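You operate a simulated robot arm through the tools that you are given. There is no shell and no other tool.

You are at the controls of a simulated robot arm. One attempt, no reset.

TASK
Put things in order on the top of the fill bench. At the end: the clear beaker stands where the blue beaker stood; the blue beaker stands where the cream box stood; the green module from the top of the fill bench stands on top of the black battery (marked "FLAT"); the cream box from the top of the fill bench is on the brown labelled carton; whatever was shut is shut again. Leave all else as you found it, and nothing knocked over. Set down upright: cream box.
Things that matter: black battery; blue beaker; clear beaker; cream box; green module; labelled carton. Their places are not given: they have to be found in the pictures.

Only the result counts: the job must be done as asked and must still hold three seconds after the hand-in. Knocking over, shifting, dropping, spilling or breaking anything else fails it.

THE ROBOT
A 7-joint arm with a two-finger parallel gripper, fixed in place. Base frame: the origin is at the foot of the arm, x ahead of it, y to its left, z up; the work surface is at about z = 840. Readings come in mm, rad, newtons and seconds.
With the tool pointing down near the work surface it reaches from about 240 to 680 mm from the base axis. Its first joint turns from -1.152 to 1.152 rad. Payload 2.4 kg.
The TCP is the grasp point between the finger pads, 30 mm short of the fingertips. In the tool frame z runs along the fingers and y along their closing line. Largest opening 94 mm; finger width 28, thickness 10; the body of the gripper, 50 by 96 mm, starts 55 mm behind the TCP.
Orientation is that of the tool frame in the base frame, as a unit quaternion [x, y, z, w]. With the fingers straight down and closing along the base's y, the tool's x points along the base's -x, its y along +y and its z along -z.

THE INTERFACE
- The arm moves only by the tool nudge_tool. Its argument "rows" is a list of rows, each a list of 7 numbers: the shift along the tool's x, y, z in units of 100 mm (1.0 is 100 mm), then the turn, a rotation vector about the tool's x, y, z in units of 60 degrees (1.0 is 60 degrees), then the gripper command, from -1 (fully open) to 1 (shut), values between in proportion. In form: [[x, y, z, rx, ry, rz, jaw], ...]. A call has 1 to 20 rows; each row is the pose to reach, as a shift and turn from the pose commanded when the call began, along the tool's axes at that moment. A call with a number of a shift or a turn outside -1 to 1 is refused whole. Each row takes 0.2 s and may step no farther than 50 mm and 0.15 rad from the row before; otherwise, or with a gripper value out of range, the whole call is refused. A pose out of reach is approached as far as the arm can. The call stops where the force on the tool passes 40 N (or 10 N more than at its start, if that is more) or the arm is blocked; 0.2 s more then pass. Each finger travels about 153 mm/s and halts on what it meets, pressing with about 34 N; the grip force reading is that of the motor and also rises with nothing between the fingers. The clock runs only during rows and for 0.2 s after the last one: add rows that repeat a pose to give the fingers time. It gives the time, the measured TCP pose, the force on the tool (base axes), the opening and the grip force at its end, in the units of the frame above (readings bear some noise), with the torque about the TCP (base axes, N m) and any sound that the robot's microphone picked up.
- Cameras (640 x 400 px; columns grow to the right, rows downward): "scene" is fixed at [34.1, 483.8, 1437.7]; the picture's right is [-0.71, -0.70, 0.00], its down [-0.48, 0.49, -0.73] and it looks along [0.51, -0.52, -0.68] (base axes); focal length 328 px, centre (320, 200). "wrist" rides on the gripper at [76, 14, -102] in the tool frame; the picture's right is [-0.18, 0.98, 0.00], its down [-0.75, -0.14, -0.64] and it looks along [-0.63, -0.12, 0.77] (tool axes); focal length 243 px, centre (320, 200).
- camera(camera): a new picture of that camera. The clock stands still meanwhile.
- point_at(camera, pixels): for up to 12 pixels [column, row] of the newest picture of that camera ("zoom" is the newest enlarged one), the place [x, y, z] in the base frame of the surface seen there, good to about 2 mm, but the place of the scene camera against the robot may be out by one fixed shift of up to 12 mm in any direction. The clock stands still meanwhile.
- zoom(camera, box): a new picture of the part [left, top, right, bottom] of that camera's present view, enlarged. The clock stands still meanwhile.
- sign_off(): hands the job in; it is judged then, once.

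Leave the gripper open and the arm clear of the work at the hand-in unless told otherwise.

The tools are called after "Emit:" by a JSON object that holds its "api" and its "payload". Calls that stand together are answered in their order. nudge_tool: Moves the arm, as the interface text tells. Its arguments: {"type":"object","properties":{"rows":{"type":"array"}},"required":["rows"]} The other tools are called the same way: camera (camera) takes a picture; point_at (camera, pixels) gives the place of the surface under pixels of a picture; zoom (camera, box) takes an enlarged picture of a part of a camera's view; sign_off () hands the job in.

At the start:

```text
clock: 0.0
tcp_pos: [354.1, -9.4, 1144.5]
ee_rot: [-0.001, 1.0, 0.0, 0.0]
force: [0.3, -1.0, 0.5]
ft_torque: [0.02, -0.01, 0.01]
grip_width: 94.2
grasp_force: 0.0
```

scene: 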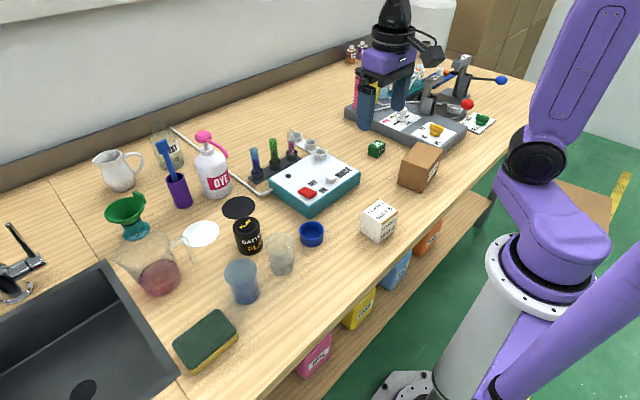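
wrist: 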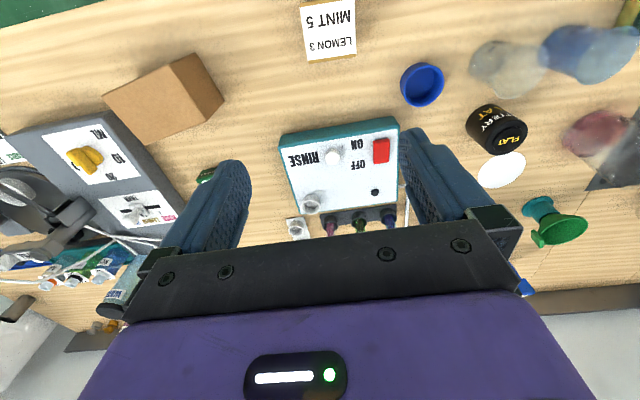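

I see a bench with a cream box near scene pixel (378,221), a brown carton at (420,167), a small green module at (376,149), a black battery at (247,235), and blue and clear beakers at (241,281) and (281,254). I'll enlarge the parts that matter.

Emit:
{"api": "zoom", "payload": {"camera": "scene", "box": [200, 180, 360, 320]}}

Emit:
{"api": "zoom", "payload": {"camera": "scene", "box": [340, 120, 500, 260]}}

Emit:
{"api": "camera", "payload": {"camera": "wrist"}}

```text
2.86 times, centred on (280, 250) of scene
```

zoom: 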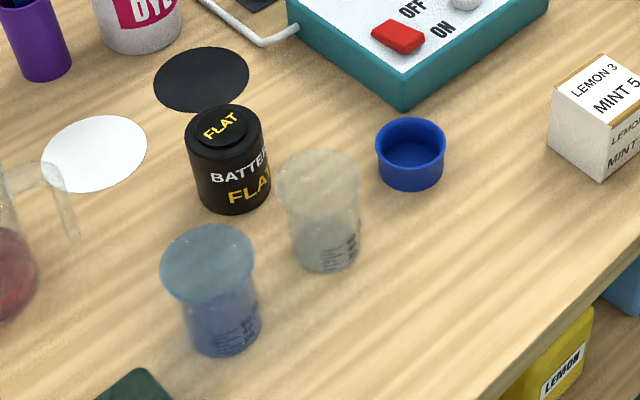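

```text
2.86 times, centred on (420, 190) of scene
```

zoom: 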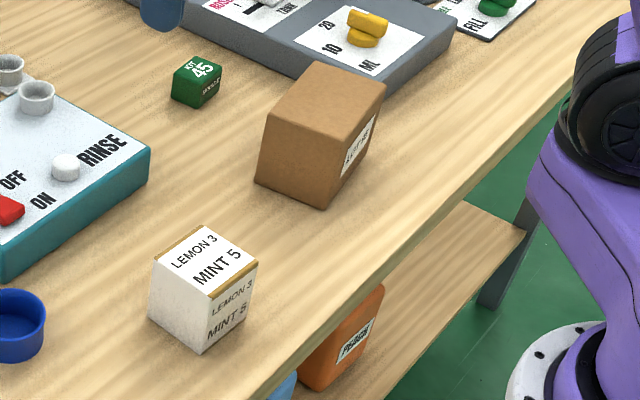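

```text
taken
```

wrist: 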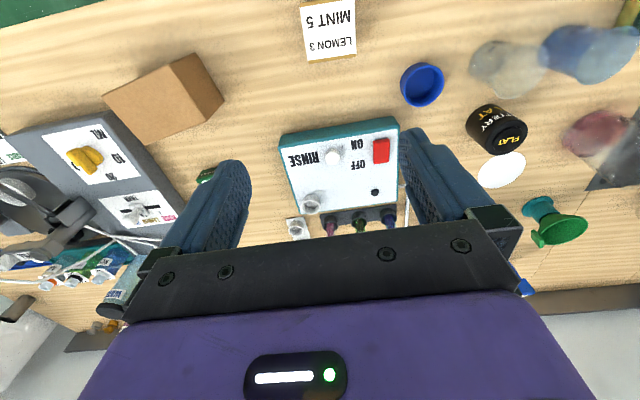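

I see all the targets. Next I'll read surface positions from the scene camera and the wrist camera, so I can compare the two frames: the cream box top, carton top, green cube, battery top and beakers.

Emit:
{"api": "point_at", "payload": {"camera": "wrist", "pixels": [[303, 8], [306, 60], [356, 54], [354, 2], [104, 97], [175, 60], [200, 55], [223, 100], [146, 145], [130, 110], [333, 157], [381, 150]]}}

Emit:
{"api": "point_at", "payload": {"camera": "wrist", "pixels": [[510, 137], [495, 115], [422, 84], [422, 66], [500, 68], [470, 60], [544, 75], [590, 55], [500, 170], [205, 175], [590, 28], [520, 45]]}}

Emit:
{"api": "point_at", "payload": {"camera": "scene", "pixels": [[378, 207], [362, 214], [380, 200], [397, 207], [422, 152], [376, 147], [246, 222], [281, 240], [241, 266], [331, 181], [307, 193], [311, 236]]}}

```text
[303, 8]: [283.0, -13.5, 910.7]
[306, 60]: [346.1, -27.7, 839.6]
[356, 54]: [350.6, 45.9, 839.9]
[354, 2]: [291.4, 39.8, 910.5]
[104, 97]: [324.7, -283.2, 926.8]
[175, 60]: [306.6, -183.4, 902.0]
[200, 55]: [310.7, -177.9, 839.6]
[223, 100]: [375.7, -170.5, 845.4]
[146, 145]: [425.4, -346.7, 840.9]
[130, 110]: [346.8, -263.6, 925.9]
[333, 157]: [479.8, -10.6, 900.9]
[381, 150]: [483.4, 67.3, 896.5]
```

```text
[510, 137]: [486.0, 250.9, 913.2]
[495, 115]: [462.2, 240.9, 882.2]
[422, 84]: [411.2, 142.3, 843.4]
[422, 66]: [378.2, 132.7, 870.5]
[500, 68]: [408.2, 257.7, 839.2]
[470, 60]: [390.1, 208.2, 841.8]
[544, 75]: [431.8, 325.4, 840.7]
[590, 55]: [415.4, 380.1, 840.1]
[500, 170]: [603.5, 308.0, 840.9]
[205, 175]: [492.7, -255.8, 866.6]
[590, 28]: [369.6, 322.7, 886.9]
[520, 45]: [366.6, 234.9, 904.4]
```

```text
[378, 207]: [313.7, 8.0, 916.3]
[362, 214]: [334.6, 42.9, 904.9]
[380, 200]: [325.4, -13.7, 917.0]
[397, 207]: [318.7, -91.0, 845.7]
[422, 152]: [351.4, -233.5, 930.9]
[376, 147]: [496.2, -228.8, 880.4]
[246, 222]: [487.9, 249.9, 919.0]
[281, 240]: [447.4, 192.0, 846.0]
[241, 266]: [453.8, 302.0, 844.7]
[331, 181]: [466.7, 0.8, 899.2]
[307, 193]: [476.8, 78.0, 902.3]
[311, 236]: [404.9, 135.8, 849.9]
```

The cream box is about 70 mm tall (top z≈911) and the carton top is at z≈927. The wrist view cuts off the near objects, so I'll move the hand back toward the base (tool +x) at the same height for a fuller look.

Emit:
{"api": "nudge_tool", "payload": {"rows": [[0.3, 0, 0, 0, 0, 0, -1], [0.6, 0, 0, 0, 0, 0, -1], [0.9, 0, 0, 0, 0, 0, -1], [0.9, 0, 0, 0, 0, 0, -1]]}}

Emit:
{"api": "camera", "payload": {"camera": "wrist"}}

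```text
clock: 1.0
tcp_pos: [265.0, -9.6, 1143.6]
ee_rot: [0.0, 1.0, 0.001, 0.0]
force: [0.3, 0.1, -0.3]
ft_torque: [0.02, -0.02, -0.04]
grip_width: 94.0
grasp_force: 0.1
```

```text
taken
```

wrist: 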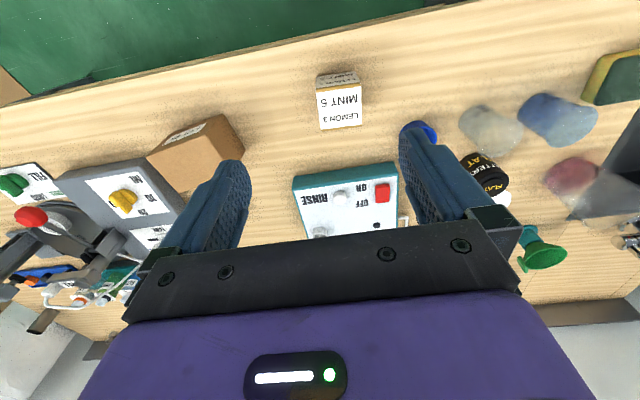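

Now the cream box (centre ~(340,105)), the carton and both beakers are all in view. I'll enlarge them to get sharp corners.

Emit:
{"api": "zoom", "payload": {"camera": "wrist", "box": [290, 55, 390, 145]}}

Emit:
{"api": "point_at", "payload": {"camera": "zoom", "pixels": [[320, 200]]}}

```text
4.44 times, centred on (340, 100) of wrist
```

zoom: 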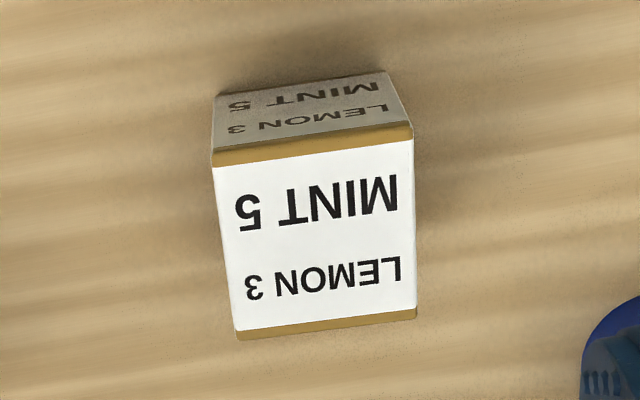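

```text
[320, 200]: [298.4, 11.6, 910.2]
```

The top of the cream box is clear, with corners near zoom (214,157), (412,132), (415,312) and (240,336). I'll read their places and the box base.

Emit:
{"api": "point_at", "payload": {"camera": "zoom", "pixels": [[217, 160], [409, 135], [412, 310], [241, 333], [315, 145], [328, 322], [228, 250], [411, 220], [312, 90], [217, 100], [388, 78]]}}

Emit:
{"api": "zoom", "payload": {"camera": "wrist", "box": [140, 100, 260, 200]}}

```text
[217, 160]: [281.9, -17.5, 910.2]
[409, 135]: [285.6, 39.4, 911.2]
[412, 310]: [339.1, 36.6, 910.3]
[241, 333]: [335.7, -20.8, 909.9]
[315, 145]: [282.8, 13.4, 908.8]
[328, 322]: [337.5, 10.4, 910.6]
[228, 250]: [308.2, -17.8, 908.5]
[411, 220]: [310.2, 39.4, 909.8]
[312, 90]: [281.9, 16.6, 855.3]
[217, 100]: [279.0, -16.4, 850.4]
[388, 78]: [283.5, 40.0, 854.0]
```

```text
4.00 times, centred on (200, 150) of wrist
```

zoom: 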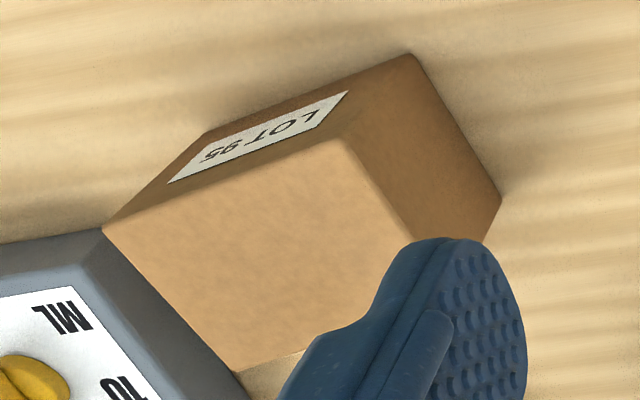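

The cream box centre is about (310.5, 9.5), roughly 58 mm square and 70 mm tall, with yaw about -3.6°. Next I'll read the carton top corners in this zoom: (108,230), (340,143), (238,368).

Emit:
{"api": "point_at", "payload": {"camera": "zoom", "pixels": [[110, 230], [340, 146], [405, 240], [240, 366], [225, 240], [370, 190], [170, 300], [225, 185], [300, 200], [250, 300]]}}

Emit:
{"api": "zoom", "payload": {"camera": "wrist", "box": [440, 80, 620, 200]}}

```text
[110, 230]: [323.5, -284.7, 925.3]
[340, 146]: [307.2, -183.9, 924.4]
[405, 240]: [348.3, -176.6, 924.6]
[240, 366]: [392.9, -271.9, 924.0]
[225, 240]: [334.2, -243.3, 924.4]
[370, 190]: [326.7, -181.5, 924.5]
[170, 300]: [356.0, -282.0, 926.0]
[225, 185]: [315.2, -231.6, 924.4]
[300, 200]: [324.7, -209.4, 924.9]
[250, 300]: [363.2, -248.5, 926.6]
```

```text
3.33 times, centred on (530, 140) of wrist
```

zoom: 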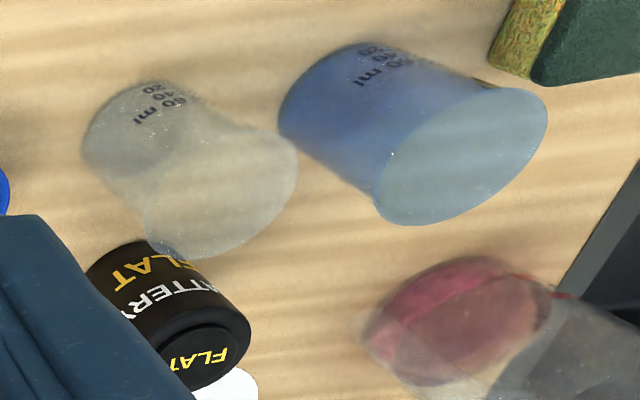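

The carton top centre is about (350, -228) at z≈925, about 103 × 71 mm, with yaw about +9.8°. I'll do the cream box first: move over it at (310.5, 9.5), turn 3.6° to match it, and start descending with the gripper open.

Emit:
{"api": "nudge_tool", "payload": {"rows": [[-0.152, 0.064, 0.25, 0, 0, 0.02, -1], [-0.303, 0.127, 0.5, 0, 0, 0.04, -1], [-0.455, 0.191, 0.75, 0, 0, 0.06, -1], [-0.455, 0.191, 1.0, 0, 0, 0.06, -1], [-0.455, 0.191, 1.0, 0, 0, 0.06, -1]]}}

Emit:
{"api": "camera", "payload": {"camera": "wrist"}}

```text
clock: 2.2
tcp_pos: [310.3, 11.1, 1043.5]
ee_rot: [0.031, 1.0, 0.001, -0.001]
force: [-1.0, 0.5, 0.3]
ft_torque: [0.01, 0.0, 0.0]
grip_width: 94.0
grasp_force: 0.1
```

```text
taken
```

wrist: 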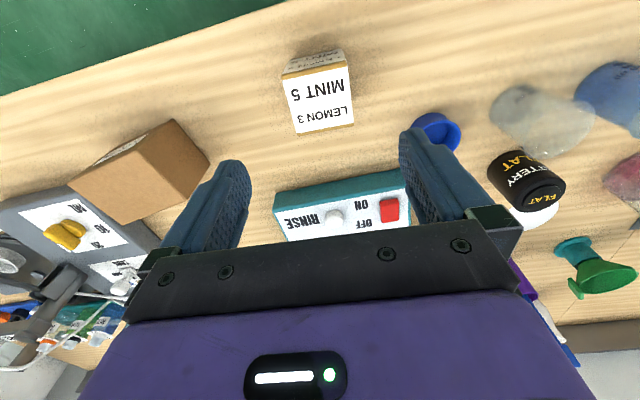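

The reading is (310.3, 11.1, 1043.5) with yaw matching the box edge. The fingers will straddle the box's y sides with about 18 mm clear on each side. Descending 100 mm, then 58 mm.

Emit:
{"api": "nudge_tool", "payload": {"rows": [[0, -0.015, 0.3, 0, 0, 0, -1], [0, -0.015, 0.6, 0, 0, 0, -1], [0, -0.015, 0.85, 0, 0, 0, -1], [0, -0.015, 1.0, 0, 0, 0, -1], [0, -0.015, 1.0, 0, 0, 0, -1]]}}

Emit:
{"api": "nudge_tool", "payload": {"rows": [[0, 0, 0.2, 0, 0, 0, -1], [0, 0, 0.4, 0, 0, 0, -1], [0, 0, 0.585, 0, 0, 0, -1], [0, 0, 0.585, 0, 0, 0, -1]]}}

Emit:
{"api": "camera", "payload": {"camera": "wrist"}}

Emit:
{"api": "camera", "payload": {"camera": "scene"}}

```text
clock: 3.4
tcp_pos: [309.1, 8.1, 943.7]
ee_rot: [0.032, 1.0, 0.0, 0.0]
force: [-0.6, 0.6, -0.2]
ft_torque: [0.01, 0.0, 0.01]
grip_width: 94.0
grasp_force: 0.0
```

```text
clock: 4.4
tcp_pos: [310.1, 8.5, 883.3]
ee_rot: [0.031, 1.0, 0.0, 0.0]
force: [1.0, -0.1, -0.5]
ft_torque: [0.0, -0.04, -0.02]
grip_width: 94.3
grasp_force: 0.0
```

```text
taken
```

wrist: 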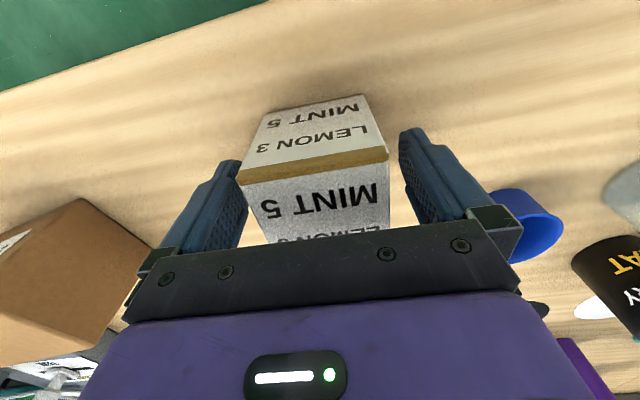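

```text
taken
```

scene: 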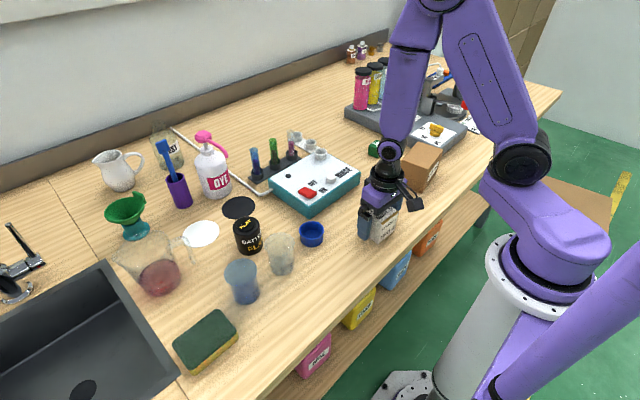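

The fingers straddle the cream box evenly. Closing the gripper in place.

Emit:
{"api": "nudge_tool", "payload": {"rows": [[0, 0, 0, 0, 0, 0, 0.2], [0, 0, 0, 0, 0, 0, 1], [0, 0, 0, 0, 0, 0, 1], [0, 0, 0, 0, 0, 0, 1]]}}

```text
clock: 5.4
tcp_pos: [310.0, 9.0, 884.7]
ee_rot: [0.032, 1.0, 0.0, 0.001]
force: [-0.3, -0.7, -0.2]
ft_torque: [-0.01, -0.01, -0.03]
grip_width: 63.8
grasp_force: 34.0
```

Grip confirmed at 63.8 mm with 34 N. Lifting straight up 130 mm.

Emit:
{"api": "nudge_tool", "payload": {"rows": [[0, 0, -0.1, 0, 0, 0, 1], [0, 0, -0.3, 0, 0, 0, 1], [0, 0, -0.55, 0, 0, 0, 1], [0, 0, -0.8, 0, 0, 0, 1], [0, 0, -1.0, 0, 0, 0, 1], [0, 0, -1.0, 0, 0, 0, 1]]}}

Emit:
{"api": "nudge_tool", "payload": {"rows": [[0, 0, -0.15, 0, 0, 0, 1], [0, 0, -0.3, 0, 0, 0, 1], [0, 0, -0.4, 0, 0, 0, 1], [0, 0, -0.4, 0, 0, 0, 1]]}}

Emit:
{"api": "camera", "payload": {"camera": "wrist"}}

```text
clock: 6.8
tcp_pos: [308.4, 7.7, 985.8]
ee_rot: [0.03, 1.0, 0.0, 0.001]
force: [1.6, -0.2, -1.8]
ft_torque: [-0.01, 0.01, -0.02]
grip_width: 63.9
grasp_force: 34.1
```

```text
clock: 7.8
tcp_pos: [308.1, 8.1, 1025.4]
ee_rot: [0.031, 1.0, 0.001, 0.001]
force: [0.7, -0.1, -1.2]
ft_torque: [-0.01, 0.02, 0.01]
grip_width: 63.9
grasp_force: 33.6
```

```text
taken
```

wrist: 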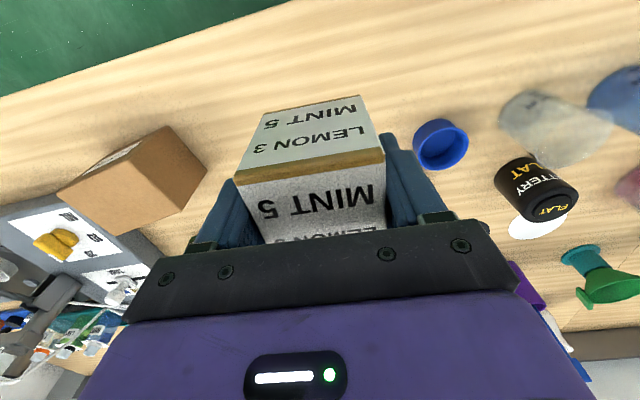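

The box hangs straight in the grip. Moving sideways to above the carton at (350, -228), and turning +13.4° about the vertical on the last part to line up with the carton.

Emit:
{"api": "nudge_tool", "payload": {"rows": [[-0.04, -0.16, 0, 0, 0, 0, 1], [-0.1, -0.4, 0, 0, 0, 0, 1], [-0.15, -0.62, 0, 0, 0, 0, 1], [-0.187, -0.776, 0, 0, 0, 0, 1]]}}

Emit:
{"api": "nudge_tool", "payload": {"rows": [[-0.04, -0.16, 0, 0, 0, 0, 1], [-0.1, -0.4, 0, 0, 0, 0, 1], [-0.15, -0.62, 0, 0, 0, 0, 1], [-0.187, -0.776, 0, 0, 0, 0, 1]]}}

Emit:
{"api": "nudge_tool", "payload": {"rows": [[-0.04, -0.16, 0, 0, 0, -0.05, 1], [-0.1, -0.4, 0, 0, 0, -0.12, 1], [-0.15, -0.62, 0, 0, 0, -0.18, 1], [-0.187, -0.776, 0, 0, 0, -0.223, 1], [-0.187, -0.776, 0, 0, 0, -0.223, 1]]}}

Emit:
{"api": "camera", "payload": {"camera": "wrist"}}

Emit:
{"api": "camera", "payload": {"camera": "scene"}}

```text
clock: 8.8
tcp_pos: [322.1, -70.2, 1025.1]
ee_rot: [0.031, 1.0, 0.0, 0.001]
force: [0.3, -1.0, -1.9]
ft_torque: [-0.03, -0.01, 0.02]
grip_width: 64.0
grasp_force: 33.5
```

```text
clock: 9.8
tcp_pos: [337.0, -149.4, 1025.5]
ee_rot: [0.031, 1.0, 0.0, -0.001]
force: [0.1, 0.0, -1.4]
ft_torque: [0.02, -0.04, -0.03]
grip_width: 63.8
grasp_force: 34.3
```

```text
clock: 11.0
tcp_pos: [350.1, -226.9, 1024.4]
ee_rot: [-0.086, 0.996, -0.001, 0.001]
force: [0.7, -0.9, -1.0]
ft_torque: [0.03, -0.02, -0.04]
grip_width: 63.6
grasp_force: 33.7
```

```text
taken
```

wrist: 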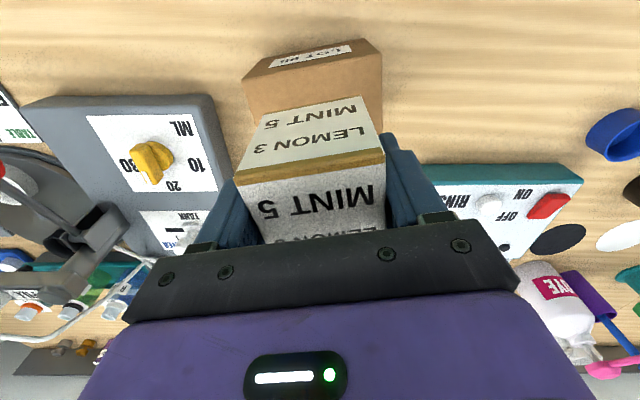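

```text
taken
```

scene: 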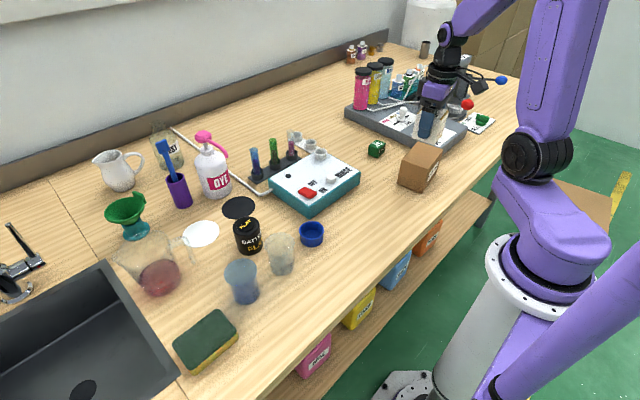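

The box is over the carton and parallel to it. The box bottom is about 55 mm above the carton top, so I'll lower in steps and watch the force.

Emit:
{"api": "nudge_tool", "payload": {"rows": [[0, 0, 0.15, 0, 0, 0, 1], [0, 0, 0.3, 0, 0, 0, 1], [0, 0, 0.42, 0, 0, 0, 1], [0, 0, 0.5, 0, 0, 0, 1], [0, 0, 0.53, 0, 0, 0, 1], [0, 0, 0.53, 0, 0, 0, 1]]}}

Emit:
{"api": "zoom", "payload": {"camera": "scene", "box": [360, 80, 480, 200]}}

```text
clock: 12.4
tcp_pos: [351.9, -227.0, 972.1]
ee_rot: [-0.085, 0.996, 0.0, 0.001]
force: [0.2, -0.1, -0.7]
ft_torque: [-0.01, -0.03, 0.01]
grip_width: 64.0
grasp_force: 34.1
```

```text
3.33 times, centred on (420, 140) of scene
```

zoom: 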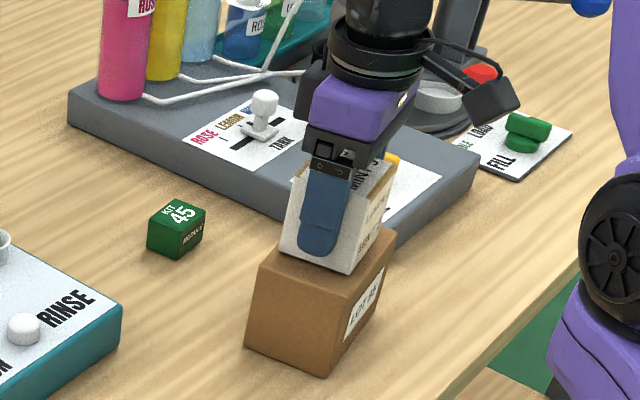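

The box is a couple of mm above the carton top. Lowering in 1 mm steps.

Emit:
{"api": "nudge_tool", "payload": {"rows": [[0, 0, 0.01, 0, 0, 0, 1], [0, 0, 0.02, 0, 0, 0, 1], [0, 0, 0.02, 0, 0, 0, 1]]}}

```text
clock: 13.2
tcp_pos: [351.1, -227.4, 970.0]
ee_rot: [-0.085, 0.996, 0.0, 0.0]
force: [0.0, -0.1, -0.7]
ft_torque: [0.04, 0.01, 0.0]
grip_width: 63.8
grasp_force: 34.0
```

Force is still -0.7 N, so there is no firm contact yet. Another 1–2 mm.

Emit:
{"api": "nudge_tool", "payload": {"rows": [[0, 0, 0.01, 0, 0, 0, 1], [0, 0, 0.01, 0, 0, 0, 1]]}}

```text
clock: 13.8
tcp_pos: [351.4, -228.1, 970.3]
ee_rot: [-0.085, 0.996, 0.0, 0.001]
force: [-2.3, 1.9, 13.7]
ft_torque: [0.16, 0.09, -0.03]
grip_width: 63.6
grasp_force: 34.4
```

Contact is at 13.7 N, so the box is seated on the carton. Easing off 0.7 mm, then opening the fingers.

Emit:
{"api": "nudge_tool", "payload": {"rows": [[0, 0, -0.007, 0, 0, 0, 1], [0, 0, -0.007, 0, 0, 0, 0], [0, 0, -0.007, 0, 0, 0, -0.6], [0, 0, -0.007, 0, 0, 0, -1], [0, 0, -0.007, 0, 0, 0, -1]]}}

Emit:
{"api": "camera", "payload": {"camera": "wrist"}}

```text
clock: 15.0
tcp_pos: [350.6, -227.0, 970.1]
ee_rot: [-0.086, 0.996, -0.001, 0.0]
force: [-0.2, -0.4, -0.5]
ft_torque: [0.01, -0.01, 0.02]
grip_width: 94.1
grasp_force: 0.1
```

```text
taken
```

wrist: 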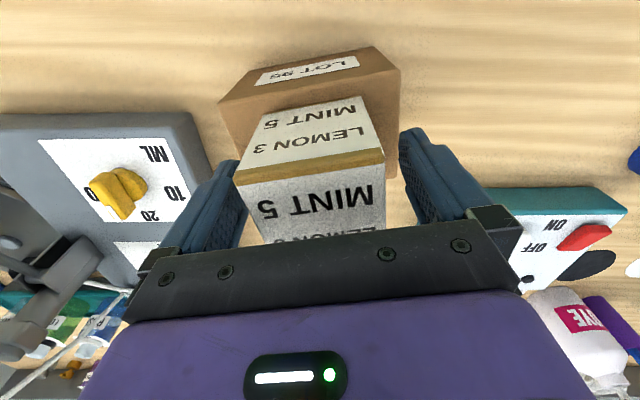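

The box is released and standing squarely on the carton. Rising straight up 150 mm.

Emit:
{"api": "nudge_tool", "payload": {"rows": [[0, 0, -0.2, 0, 0, 0, -1], [0, 0, -0.45, 0, 0, 0, -1], [0, 0, -0.7, 0, 0, 0, -1], [0, 0, -1.0, 0, 0, 0, -1]]}}

Emit:
{"api": "nudge_tool", "payload": {"rows": [[0, 0, -0.3, 0, 0, 0, -1], [0, 0, -0.6, 0, 0, 0, -1], [0, 0, -0.6, 0, 0, 0, -1]]}}

Emit:
{"api": "camera", "payload": {"camera": "wrist"}}

Emit:
{"api": "camera", "payload": {"camera": "scene"}}

```text
clock: 16.0
tcp_pos: [349.9, -226.0, 1071.5]
ee_rot: [-0.086, 0.996, 0.0, 0.001]
force: [-0.4, 0.4, -0.7]
ft_torque: [-0.05, 0.03, 0.03]
grip_width: 93.9
grasp_force: 0.1
```

```text
clock: 16.8
tcp_pos: [350.5, -227.2, 1131.0]
ee_rot: [-0.085, 0.996, 0.0, -0.001]
force: [0.2, -0.8, -0.7]
ft_torque: [0.0, -0.02, 0.01]
grip_width: 94.1
grasp_force: 0.0
```

```text
taken
```

wrist: 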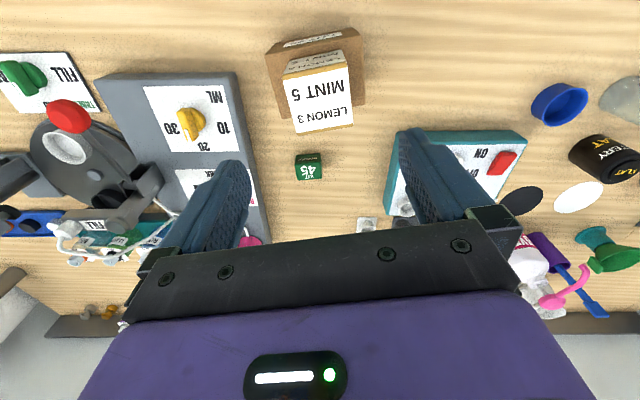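

```text
taken
```

scene: 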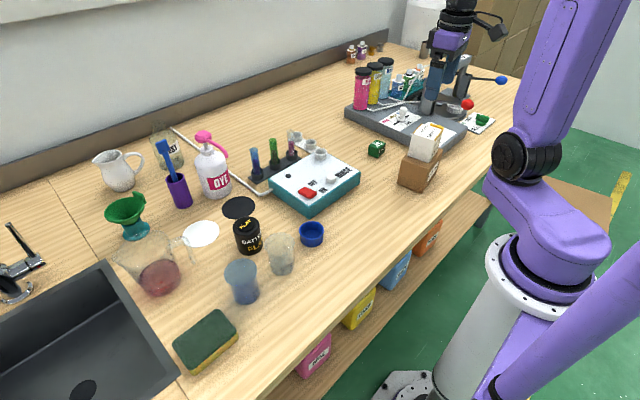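

The cream box stands on the carton. The green module is clear in this wrist view at (308,167), so I'll zoom and measure it now.

Emit:
{"api": "zoom", "payload": {"camera": "wrist", "box": [284, 145, 332, 187]}}

Emit:
{"api": "point_at", "payload": {"camera": "zoom", "pixels": [[150, 175], [150, 310], [490, 300], [490, 175], [320, 240], [320, 120], [320, 180], [320, 320]]}}

```text
9.52 times, centred on (308, 166) of wrist
```

zoom: 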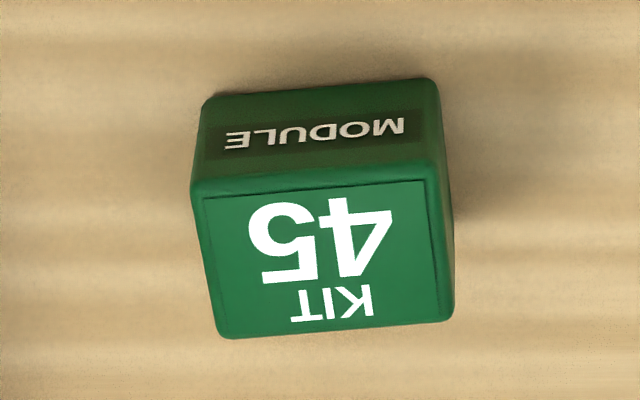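

```text
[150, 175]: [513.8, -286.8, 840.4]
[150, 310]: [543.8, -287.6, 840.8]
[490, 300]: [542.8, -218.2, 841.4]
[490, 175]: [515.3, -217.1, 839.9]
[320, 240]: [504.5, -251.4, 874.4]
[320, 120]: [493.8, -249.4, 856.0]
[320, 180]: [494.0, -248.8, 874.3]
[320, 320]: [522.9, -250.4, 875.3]
```

Emit:
{"api": "point_at", "payload": {"camera": "zoom", "pixels": [[200, 195], [435, 172], [445, 310], [230, 328], [320, 178], [335, 325], [215, 260], [442, 240], [320, 90], [210, 110], [430, 90]]}}

```text
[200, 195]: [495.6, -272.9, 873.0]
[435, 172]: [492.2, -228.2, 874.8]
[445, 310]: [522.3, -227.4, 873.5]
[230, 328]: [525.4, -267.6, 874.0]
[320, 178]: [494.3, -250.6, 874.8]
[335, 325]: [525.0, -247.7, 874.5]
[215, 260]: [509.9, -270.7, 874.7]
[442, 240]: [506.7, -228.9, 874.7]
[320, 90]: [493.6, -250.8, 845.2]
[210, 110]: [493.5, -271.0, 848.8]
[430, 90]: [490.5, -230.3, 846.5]
```

The green module is about 44 × 33 × 35 mm, centred near (508.9, -249.0), yaw about +4.3°. Now I'll go to the beakers: turn the hand back to yaw 0 and travel in +y at the same safe height (z≈1131).

Emit:
{"api": "nudge_tool", "payload": {"rows": [[-0.04, 0.24, 0, 0, 0, 0.05, -1], [-0.08, 0.49, 0, 0, 0, 0.1, -1], [-0.12, 0.74, 0, 0, 0, 0.14, -1], [-0.17, 0.985, 0, 0, 0, 0.165, -1]]}}

Emit:
{"api": "nudge_tool", "payload": {"rows": [[0, 0.3, 0, 0, 0, 0, -1], [0, 0.65, 0, 0, 0, 0, -1], [0, 1.0, 0, 0, 0, 0, -1]]}}

Emit:
{"api": "nudge_tool", "payload": {"rows": [[0, 0.35, 0, 0, 0, 0, -1], [0, 0.7, 0, 0, 0, 0, -1], [0, 1.0, 0, 0, 0, 0, -1]]}}

Emit:
{"api": "nudge_tool", "payload": {"rows": [[0, 0.35, 0, 0, 0, 0, -1], [0, 0.7, 0, 0, 0, 0, -1], [0, 1.0, 0, 0, 0, 0, -1], [0, 1.0, 0, 0, 0, 0, -1]]}}

Emit:
{"api": "camera", "payload": {"camera": "wrist"}}

```text
clock: 17.8
tcp_pos: [349.3, -127.0, 1131.6]
ee_rot: [0.002, 1.0, -0.001, 0.0]
force: [0.0, -0.3, 0.2]
ft_torque: [0.04, -0.01, -0.03]
grip_width: 94.3
grasp_force: 0.0
```

```text
clock: 18.6
tcp_pos: [351.3, -27.2, 1129.9]
ee_rot: [0.001, 1.0, 0.0, 0.0]
force: [0.3, -0.2, -0.5]
ft_torque: [-0.01, 0.02, 0.01]
grip_width: 93.9
grasp_force: 0.0
```

```text
clock: 19.4
tcp_pos: [350.8, 73.1, 1130.0]
ee_rot: [0.001, 1.0, 0.0, 0.0]
force: [-0.1, 0.1, 0.0]
ft_torque: [0.03, 0.0, 0.02]
grip_width: 94.1
grasp_force: 0.1
```

```text
clock: 20.4
tcp_pos: [351.1, 173.0, 1130.1]
ee_rot: [0.001, 1.0, 0.0, 0.0]
force: [0.7, -0.1, 0.0]
ft_torque: [0.02, -0.04, 0.01]
grip_width: 94.0
grasp_force: 0.1
```

```text
taken
```

wrist: 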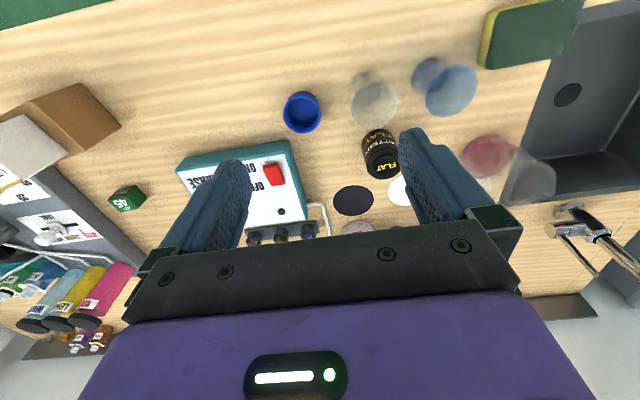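

The beakers are now in view: the clear rim near (374,105) and the blue rim near (451,92). Enlarging them.

Emit:
{"api": "zoom", "payload": {"camera": "wrist", "box": [340, 40, 500, 140]}}

Emit:
{"api": "zoom", "payload": {"camera": "wrist", "box": [340, 120, 420, 220]}}

```text
4.00 times, centred on (420, 90) of wrist
```

zoom: 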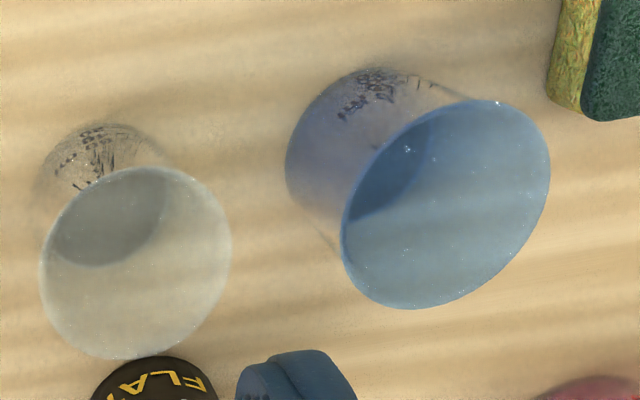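

```text
4.00 times, centred on (380, 170) of wrist
```

zoom: 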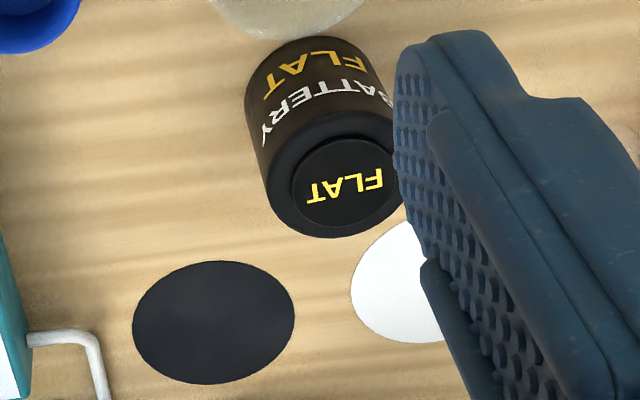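

The beakers are see-through, so depth there needs care. I'll probe points on the rims and walls in a fresh zoom of the two beakers.

Emit:
{"api": "zoom", "payload": {"camera": "wrist", "box": [340, 40, 500, 140]}}

Emit:
{"api": "point_at", "payload": {"camera": "zoom", "pixels": [[410, 307], [344, 230], [549, 180], [500, 103], [300, 150], [370, 75], [450, 200], [410, 150], [290, 200], [320, 110], [375, 200], [340, 180]]}}

Emit:
{"api": "point_at", "payload": {"camera": "zoom", "pixels": [[41, 270], [135, 357], [231, 240], [150, 168], [45, 180], [100, 126], [110, 220], [150, 290], [70, 160], [105, 262], [165, 200], [60, 220]]}}

```text
4.00 times, centred on (420, 90) of wrist
```

zoom: 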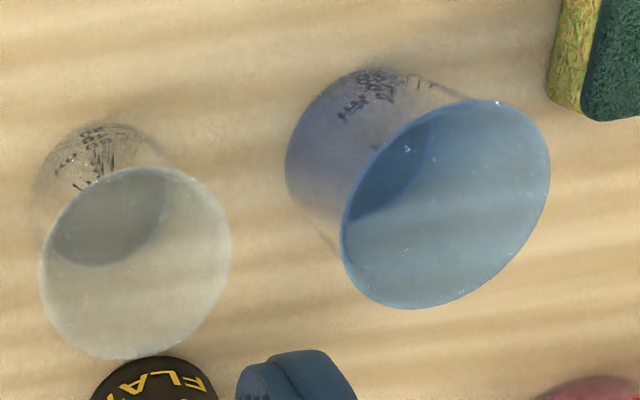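

```text
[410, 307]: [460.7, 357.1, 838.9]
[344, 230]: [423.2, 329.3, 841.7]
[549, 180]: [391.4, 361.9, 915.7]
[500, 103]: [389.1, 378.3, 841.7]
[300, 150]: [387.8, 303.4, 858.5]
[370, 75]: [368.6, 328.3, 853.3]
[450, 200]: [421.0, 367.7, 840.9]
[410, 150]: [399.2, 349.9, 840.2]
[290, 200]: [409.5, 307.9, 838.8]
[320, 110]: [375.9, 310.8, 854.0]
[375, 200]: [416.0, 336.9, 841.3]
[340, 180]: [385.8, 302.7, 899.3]
```

```text
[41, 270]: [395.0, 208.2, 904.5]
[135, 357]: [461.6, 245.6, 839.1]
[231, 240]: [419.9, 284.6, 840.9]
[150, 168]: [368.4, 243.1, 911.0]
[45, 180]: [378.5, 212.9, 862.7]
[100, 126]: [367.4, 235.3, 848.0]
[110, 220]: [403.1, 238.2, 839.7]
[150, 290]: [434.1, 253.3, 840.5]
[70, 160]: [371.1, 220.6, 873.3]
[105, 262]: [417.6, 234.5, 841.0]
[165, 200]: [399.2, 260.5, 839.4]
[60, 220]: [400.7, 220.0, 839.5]
```

Depth hits fit a blue beaker centred near (394, 330), rim z≈914 with radius ~31 mm, and a clear beaker centred near (394, 235), also with rim radius ~31. Before approaching I'll check the neighbours: sponge, jug, battery and blue cup.

Emit:
{"api": "point_at", "payload": {"camera": "wrist", "pixels": [[482, 60], [490, 25], [545, 60], [500, 15], [484, 140], [466, 160], [510, 165], [520, 175], [384, 167], [372, 140], [300, 112], [318, 105]]}}

Emit:
{"api": "zoom", "payload": {"camera": "wrist", "box": [440, 100, 580, 220]}}

```text
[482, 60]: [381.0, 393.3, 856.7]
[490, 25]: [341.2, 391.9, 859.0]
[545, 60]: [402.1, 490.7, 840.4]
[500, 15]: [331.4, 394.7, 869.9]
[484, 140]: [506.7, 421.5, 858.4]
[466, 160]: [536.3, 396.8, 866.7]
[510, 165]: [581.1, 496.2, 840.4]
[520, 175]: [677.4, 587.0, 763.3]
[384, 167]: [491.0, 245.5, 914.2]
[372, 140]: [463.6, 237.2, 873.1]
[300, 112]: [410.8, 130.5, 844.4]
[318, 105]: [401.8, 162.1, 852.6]
```

```text
3.33 times, centred on (510, 160) of wrist
```

zoom: 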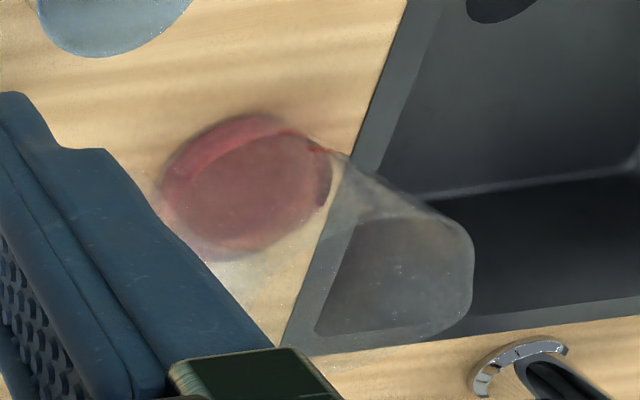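

The sponge edge is at y≈392 and the clear beaker's rim reaches y≈266. Gripping blue along y with the fingers opened to only 80 mm leaves 12–14 mm on each side. I'll move above the blue beaker at (394, 330) and lower to z≈1010 for a check.

Emit:
{"api": "nudge_tool", "payload": {"rows": [[-0.1, 0.2, 0, 0, 0, 0, -0.7], [-0.2, 0.45, 0, 0, 0, 0, -0.7], [-0.3, 0.7, 0, 0, 0, 0, -0.7], [-0.43, 0.95, 0, 0, 0, 0, -0.7]]}}

Emit:
{"api": "nudge_tool", "payload": {"rows": [[0, 0.2, 0.2, 0, 0, 0, -0.7], [0, 0.4, 0.5, 0, 0, 0, -0.7], [0, 0.62, 0.8, 0, 0, 0, -0.7], [0, 0.62, 1.0, 0, 0, 0, -0.7], [0, 0.62, 1.0, 0, 0, 0, -0.7]]}}

Emit:
{"api": "camera", "payload": {"camera": "wrist"}}

Emit:
{"api": "camera", "payload": {"camera": "scene"}}

```text
clock: 21.4
tcp_pos: [393.4, 268.4, 1130.9]
ee_rot: [0.001, 1.0, 0.0, 0.0]
force: [-0.2, 0.8, 0.4]
ft_torque: [0.01, 0.03, 0.04]
grip_width: 79.8
grasp_force: 0.0
```

```text
clock: 22.6
tcp_pos: [392.8, 329.9, 1030.8]
ee_rot: [0.001, 1.0, -0.001, 0.0]
force: [-0.1, 0.2, 0.7]
ft_torque: [-0.02, 0.1, 0.04]
grip_width: 80.1
grasp_force: 0.1
```

```text
taken
```

wrist: 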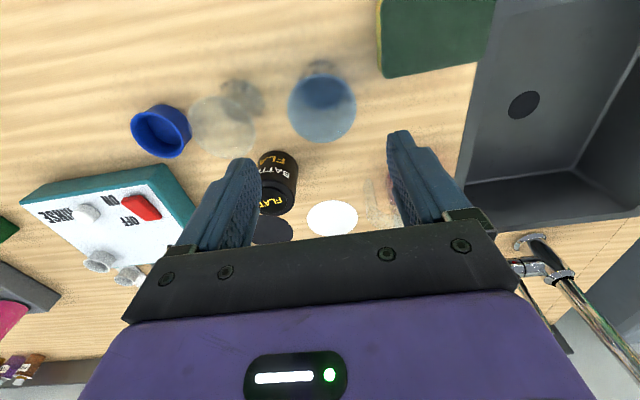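

```text
taken
```

scene: 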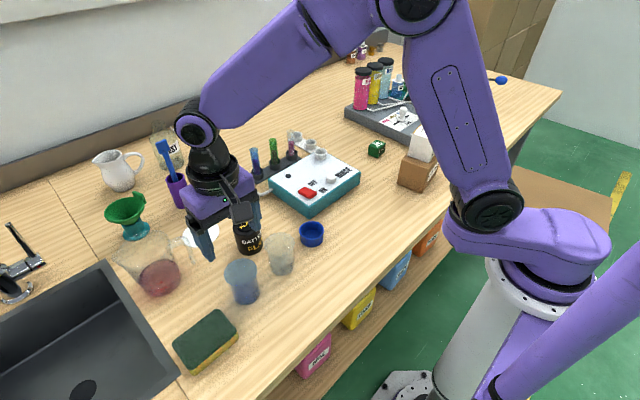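

The blue rim now sits at about (322,107) in the wrist view. Zooming to refine its centre against the hand.

Emit:
{"api": "zoom", "payload": {"camera": "wrist", "box": [272, 55, 372, 155]}}

Emit:
{"api": "point_at", "payload": {"camera": "zoom", "pixels": [[187, 195], [455, 210], [320, 350], [320, 90], [300, 60], [340, 60], [280, 80], [360, 80], [250, 120], [390, 110], [192, 240], [440, 270]]}}

```text
4.00 times, centred on (322, 105) of wrist
```

zoom: 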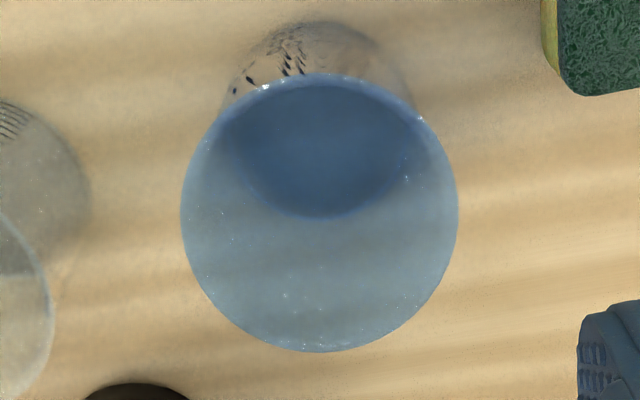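

```text
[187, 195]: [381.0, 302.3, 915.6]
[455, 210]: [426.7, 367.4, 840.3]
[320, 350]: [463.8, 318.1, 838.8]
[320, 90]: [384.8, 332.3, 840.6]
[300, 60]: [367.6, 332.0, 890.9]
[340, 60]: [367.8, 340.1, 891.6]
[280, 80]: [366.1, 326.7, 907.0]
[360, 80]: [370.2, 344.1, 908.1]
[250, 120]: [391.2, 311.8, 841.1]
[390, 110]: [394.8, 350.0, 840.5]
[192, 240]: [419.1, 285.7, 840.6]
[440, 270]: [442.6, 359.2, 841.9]
```

The blue beaker's centre refines to about (393, 330.5), and the TCP reads (392.8, 329.9), so it is aligned. Descending in two calls to z≈882 with the fingers at 80 mm.

Emit:
{"api": "nudge_tool", "payload": {"rows": [[0, 0.005, 0.2, 0, 0, 0, -0.7], [0, 0.005, 0.4, 0, 0, 0, -0.7], [0, 0.005, 0.6, 0, 0, 0, -0.7], [0, 0.005, 0.8, 0, 0, 0, -0.7], [0, 0.005, 0.8, 0, 0, 0, -0.7]]}}

Emit:
{"api": "camera", "payload": {"camera": "wrist"}}

Emit:
{"api": "zoom", "payload": {"camera": "scene", "box": [160, 160, 340, 320]}}

```text
clock: 23.8
tcp_pos: [396.0, 329.5, 949.7]
ee_rot: [0.001, 1.0, 0.0, -0.001]
force: [-0.4, -0.4, -0.7]
ft_torque: [0.0, -0.01, 0.01]
grip_width: 79.7
grasp_force: 0.0
```

```text
taken
```

wrist: 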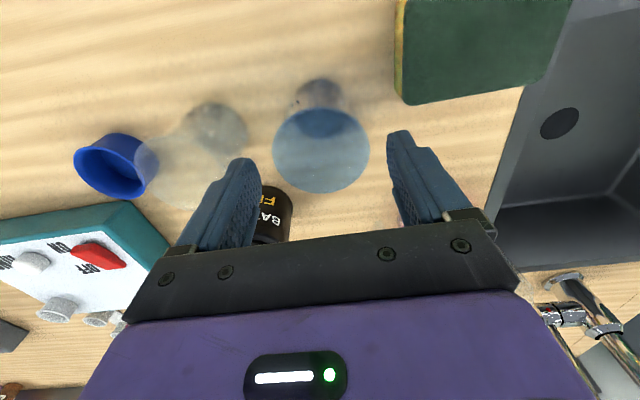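

```text
2.50 times, centred on (250, 240) of scene
```

zoom: 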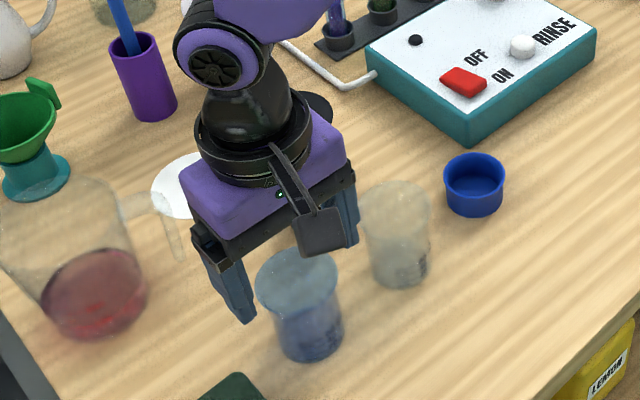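

The fingers are centred on the blue rim, and the left finger clears the clear beaker by the computed 14 mm. Continuing down 68 mm with a 2 mm trim toward the base.

Emit:
{"api": "nudge_tool", "payload": {"rows": [[0.02, 0.005, 0.1, 0, 0, 0, -0.7], [0.02, 0.005, 0.25, 0, 0, 0, -0.7], [0.02, 0.005, 0.4, 0, 0, 0, -0.7], [0.02, 0.005, 0.55, 0, 0, 0, -0.7], [0.02, 0.005, 0.68, 0, 0, 0, -0.7], [0.02, 0.005, 0.68, 0, 0, 0, -0.7]]}}

Emit:
{"api": "camera", "payload": {"camera": "wrist"}}

Emit:
{"api": "zoom", "payload": {"camera": "scene", "box": [160, 160, 340, 320]}}

```text
clock: 25.2
tcp_pos: [393.4, 330.6, 882.1]
ee_rot: [0.002, 1.0, 0.001, 0.0]
force: [-0.2, 0.4, -0.4]
ft_torque: [0.03, 0.01, -0.01]
grip_width: 79.8
grasp_force: 0.0
```

```text
taken
```

wrist: 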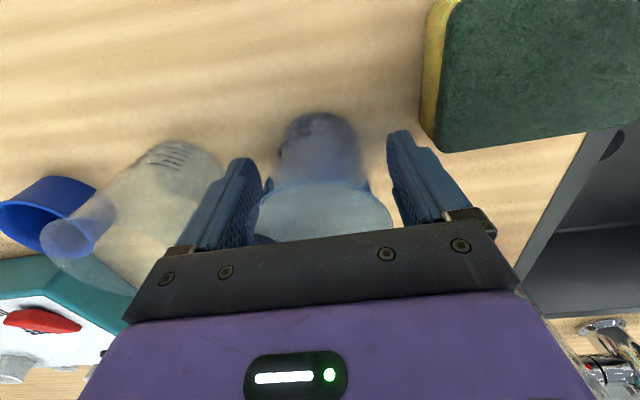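

```text
2.50 times, centred on (250, 240) of scene
```

zoom: 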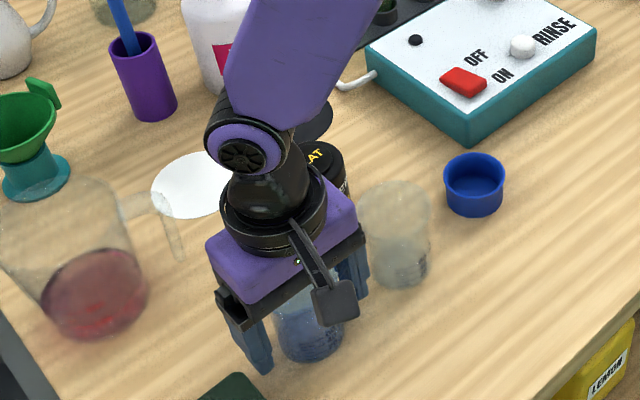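

Fingers straddle the blue beaker with nothing touched. Closing gradually.

Emit:
{"api": "nudge_tool", "payload": {"rows": [[0, 0, 0, 0, 0, 0, -0.35], [0, 0, 0, 0, 0, 0, -0.15], [0, 0, 0, 0, 0, 0, 0.05], [0, 0, 0, 0, 0, 0, 0.2], [0, 0, 0, 0, 0, 0, 0.2]]}}

Emit:
{"api": "camera", "payload": {"camera": "wrist"}}

```text
clock: 26.4
tcp_pos: [394.5, 330.4, 881.9]
ee_rot: [0.0, 1.0, 0.0, 0.0]
force: [1.1, -0.2, 0.1]
ft_torque: [-0.03, -0.02, -0.01]
grip_width: 60.6
grasp_force: 34.2
```

```text
taken
```

wrist: 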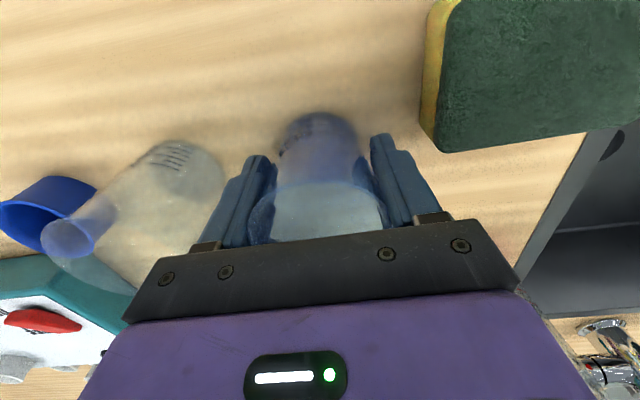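

Grip reads 60.6 mm with 34 N, and the beaker is held. Lifting slowly.

Emit:
{"api": "nudge_tool", "payload": {"rows": [[0, 0, -0.05, 0, 0, 0, 0.2], [0, 0, -0.15, 0, 0, 0, 0.2], [0, 0, -0.3, 0, 0, 0, 0.2], [0, 0, -0.3, 0, 0, 0, 0.2]]}}

Emit:
{"api": "zoom", "payload": {"camera": "scene", "box": [160, 160, 340, 320]}}

Emit:
{"api": "camera", "payload": {"camera": "wrist"}}

```text
clock: 27.4
tcp_pos: [391.8, 330.7, 911.5]
ee_rot: [0.001, 1.0, 0.0, 0.0]
force: [-1.0, 0.4, 0.4]
ft_torque: [0.01, -0.01, -0.01]
grip_width: 60.7
grasp_force: 33.7
```

```text
2.50 times, centred on (250, 240) of scene
```

zoom: 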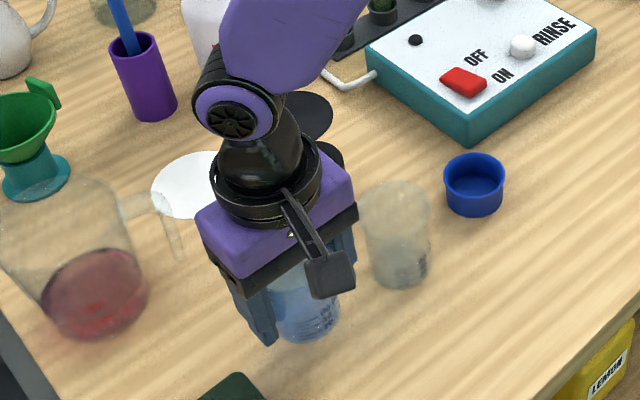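

```text
taken
```

wrist: 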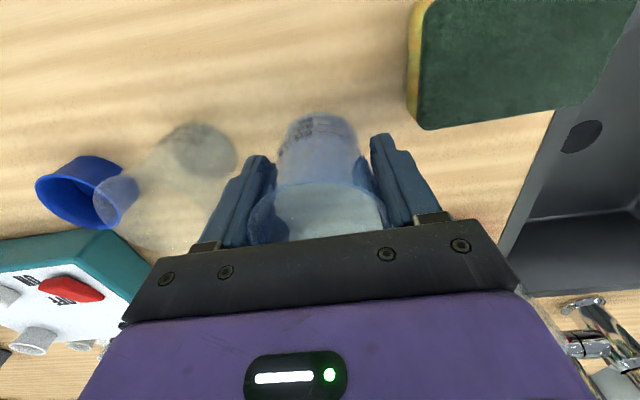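

The beaker came up straight and nothing else moved. Lifting another 100 mm, then moving toward the cream box's old place at (310.5, 9.5).

Emit:
{"api": "nudge_tool", "payload": {"rows": [[0, 0, -0.15, 0, 0, 0, 0.2], [0, 0, -0.4, 0, 0, 0, 0.2], [0, 0, -0.65, 0, 0, 0, 0.2], [0, 0, -0.9, 0, 0, 0, 0.2], [0, 0, -1.0, 0, 0, 0, 0.2]]}}

Emit:
{"api": "nudge_tool", "payload": {"rows": [[0.03, -0.12, 0, 0, 0, 0, 0.2], [0.085, -0.33, 0, 0, 0, 0, 0.2], [0.145, -0.57, 0, 0, 0, 0, 0.2], [0.206, -0.8, 0, 0, 0, 0, 0.2]]}}

Emit:
{"api": "nudge_tool", "payload": {"rows": [[0.05, -0.2, 0, 0, 0, 0, 0.2], [0.1, -0.4, 0, 0, 0, 0, 0.2], [0.155, -0.6, 0, 0, 0, 0, 0.2], [0.206, -0.8, 0, 0, 0, 0, 0.2]]}}

Emit:
{"api": "nudge_tool", "payload": {"rows": [[0.05, -0.2, 0, 0, 0, 0, 0.2], [0.1, -0.4, 0, 0, 0, 0, 0.2], [0.155, -0.6, 0, 0, 0, 0, 0.2], [0.206, -0.8, 0, 0, 0, 0, 0.2]]}}

Emit:
{"api": "camera", "payload": {"camera": "wrist"}}

```text
clock: 28.6
tcp_pos: [393.1, 331.0, 1013.2]
ee_rot: [0.001, 1.0, -0.001, 0.0]
force: [0.1, -0.1, -0.4]
ft_torque: [0.0, 0.0, 0.0]
grip_width: 60.6
grasp_force: 34.1
```

```text
clock: 29.6
tcp_pos: [371.5, 251.3, 1012.2]
ee_rot: [0.0, 1.0, 0.0, 0.0]
force: [-0.1, 0.1, -0.2]
ft_torque: [-0.02, 0.02, -0.03]
grip_width: 60.5
grasp_force: 33.9
```

```text
clock: 30.6
tcp_pos: [351.5, 169.6, 1013.0]
ee_rot: [0.001, 1.0, 0.0, 0.0]
force: [0.2, -0.4, -0.2]
ft_torque: [-0.01, 0.03, -0.02]
grip_width: 60.4
grasp_force: 34.2
```

```text
clock: 31.6
tcp_pos: [329.5, 90.3, 1011.9]
ee_rot: [0.001, 1.0, 0.0, 0.0]
force: [-0.4, -0.6, 0.0]
ft_torque: [0.01, -0.02, 0.0]
grip_width: 60.4
grasp_force: 34.1
```

```text
taken
```

wrist: 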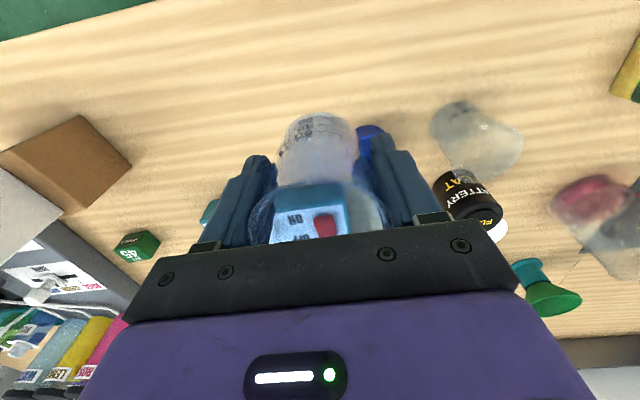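

The beaker is still upright. Last sideways part to (310.5, 9.5), then descending 100 mm.

Emit:
{"api": "nudge_tool", "payload": {"rows": [[0.05, -0.2, 0, 0, 0, 0, 0.2], [0.1, -0.4, 0, 0, 0, 0, 0.2], [0.15, -0.6, 0, 0, 0, 0, 0.2], [0.18, -0.75, 0, 0, 0, 0, 0.2], [0.195, -0.808, 0, 0, 0, 0, 0.2], [0.195, -0.808, 0, 0, 0, 0, 0.2]]}}

Emit:
{"api": "nudge_tool", "payload": {"rows": [[0, 0, 0.15, 0, 0, 0, 0.2], [0, 0, 0.35, 0, 0, 0, 0.2], [0, 0, 0.6, 0, 0, 0, 0.2], [0, 0, 0.85, 0, 0, 0, 0.2], [0, 0, 1.0, 0, 0, 0, 0.2], [0, 0, 1.0, 0, 0, 0, 0.2]]}}

Emit:
{"api": "camera", "payload": {"camera": "scene"}}

```text
clock: 33.0
tcp_pos: [311.6, 9.6, 1010.3]
ee_rot: [0.001, 1.0, 0.0, 0.0]
force: [-0.8, 0.4, 0.7]
ft_torque: [-0.01, -0.01, 0.02]
grip_width: 60.4
grasp_force: 34.1
```

```text
clock: 34.4
tcp_pos: [311.8, 9.7, 912.4]
ee_rot: [0.001, 1.0, 0.0, 0.0]
force: [-0.8, -0.2, -0.6]
ft_torque: [0.02, -0.01, -0.04]
grip_width: 60.6
grasp_force: 34.0
```

```text
taken
```

scene: 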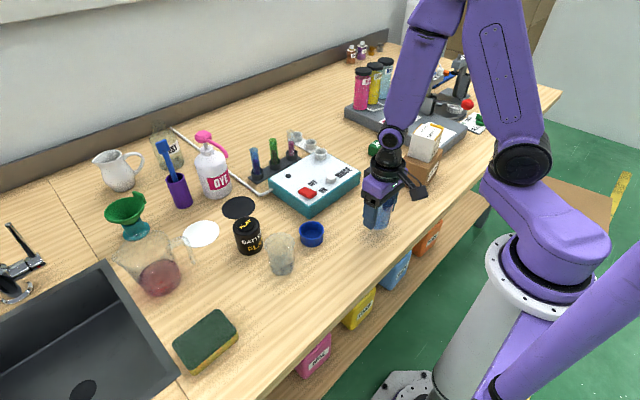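

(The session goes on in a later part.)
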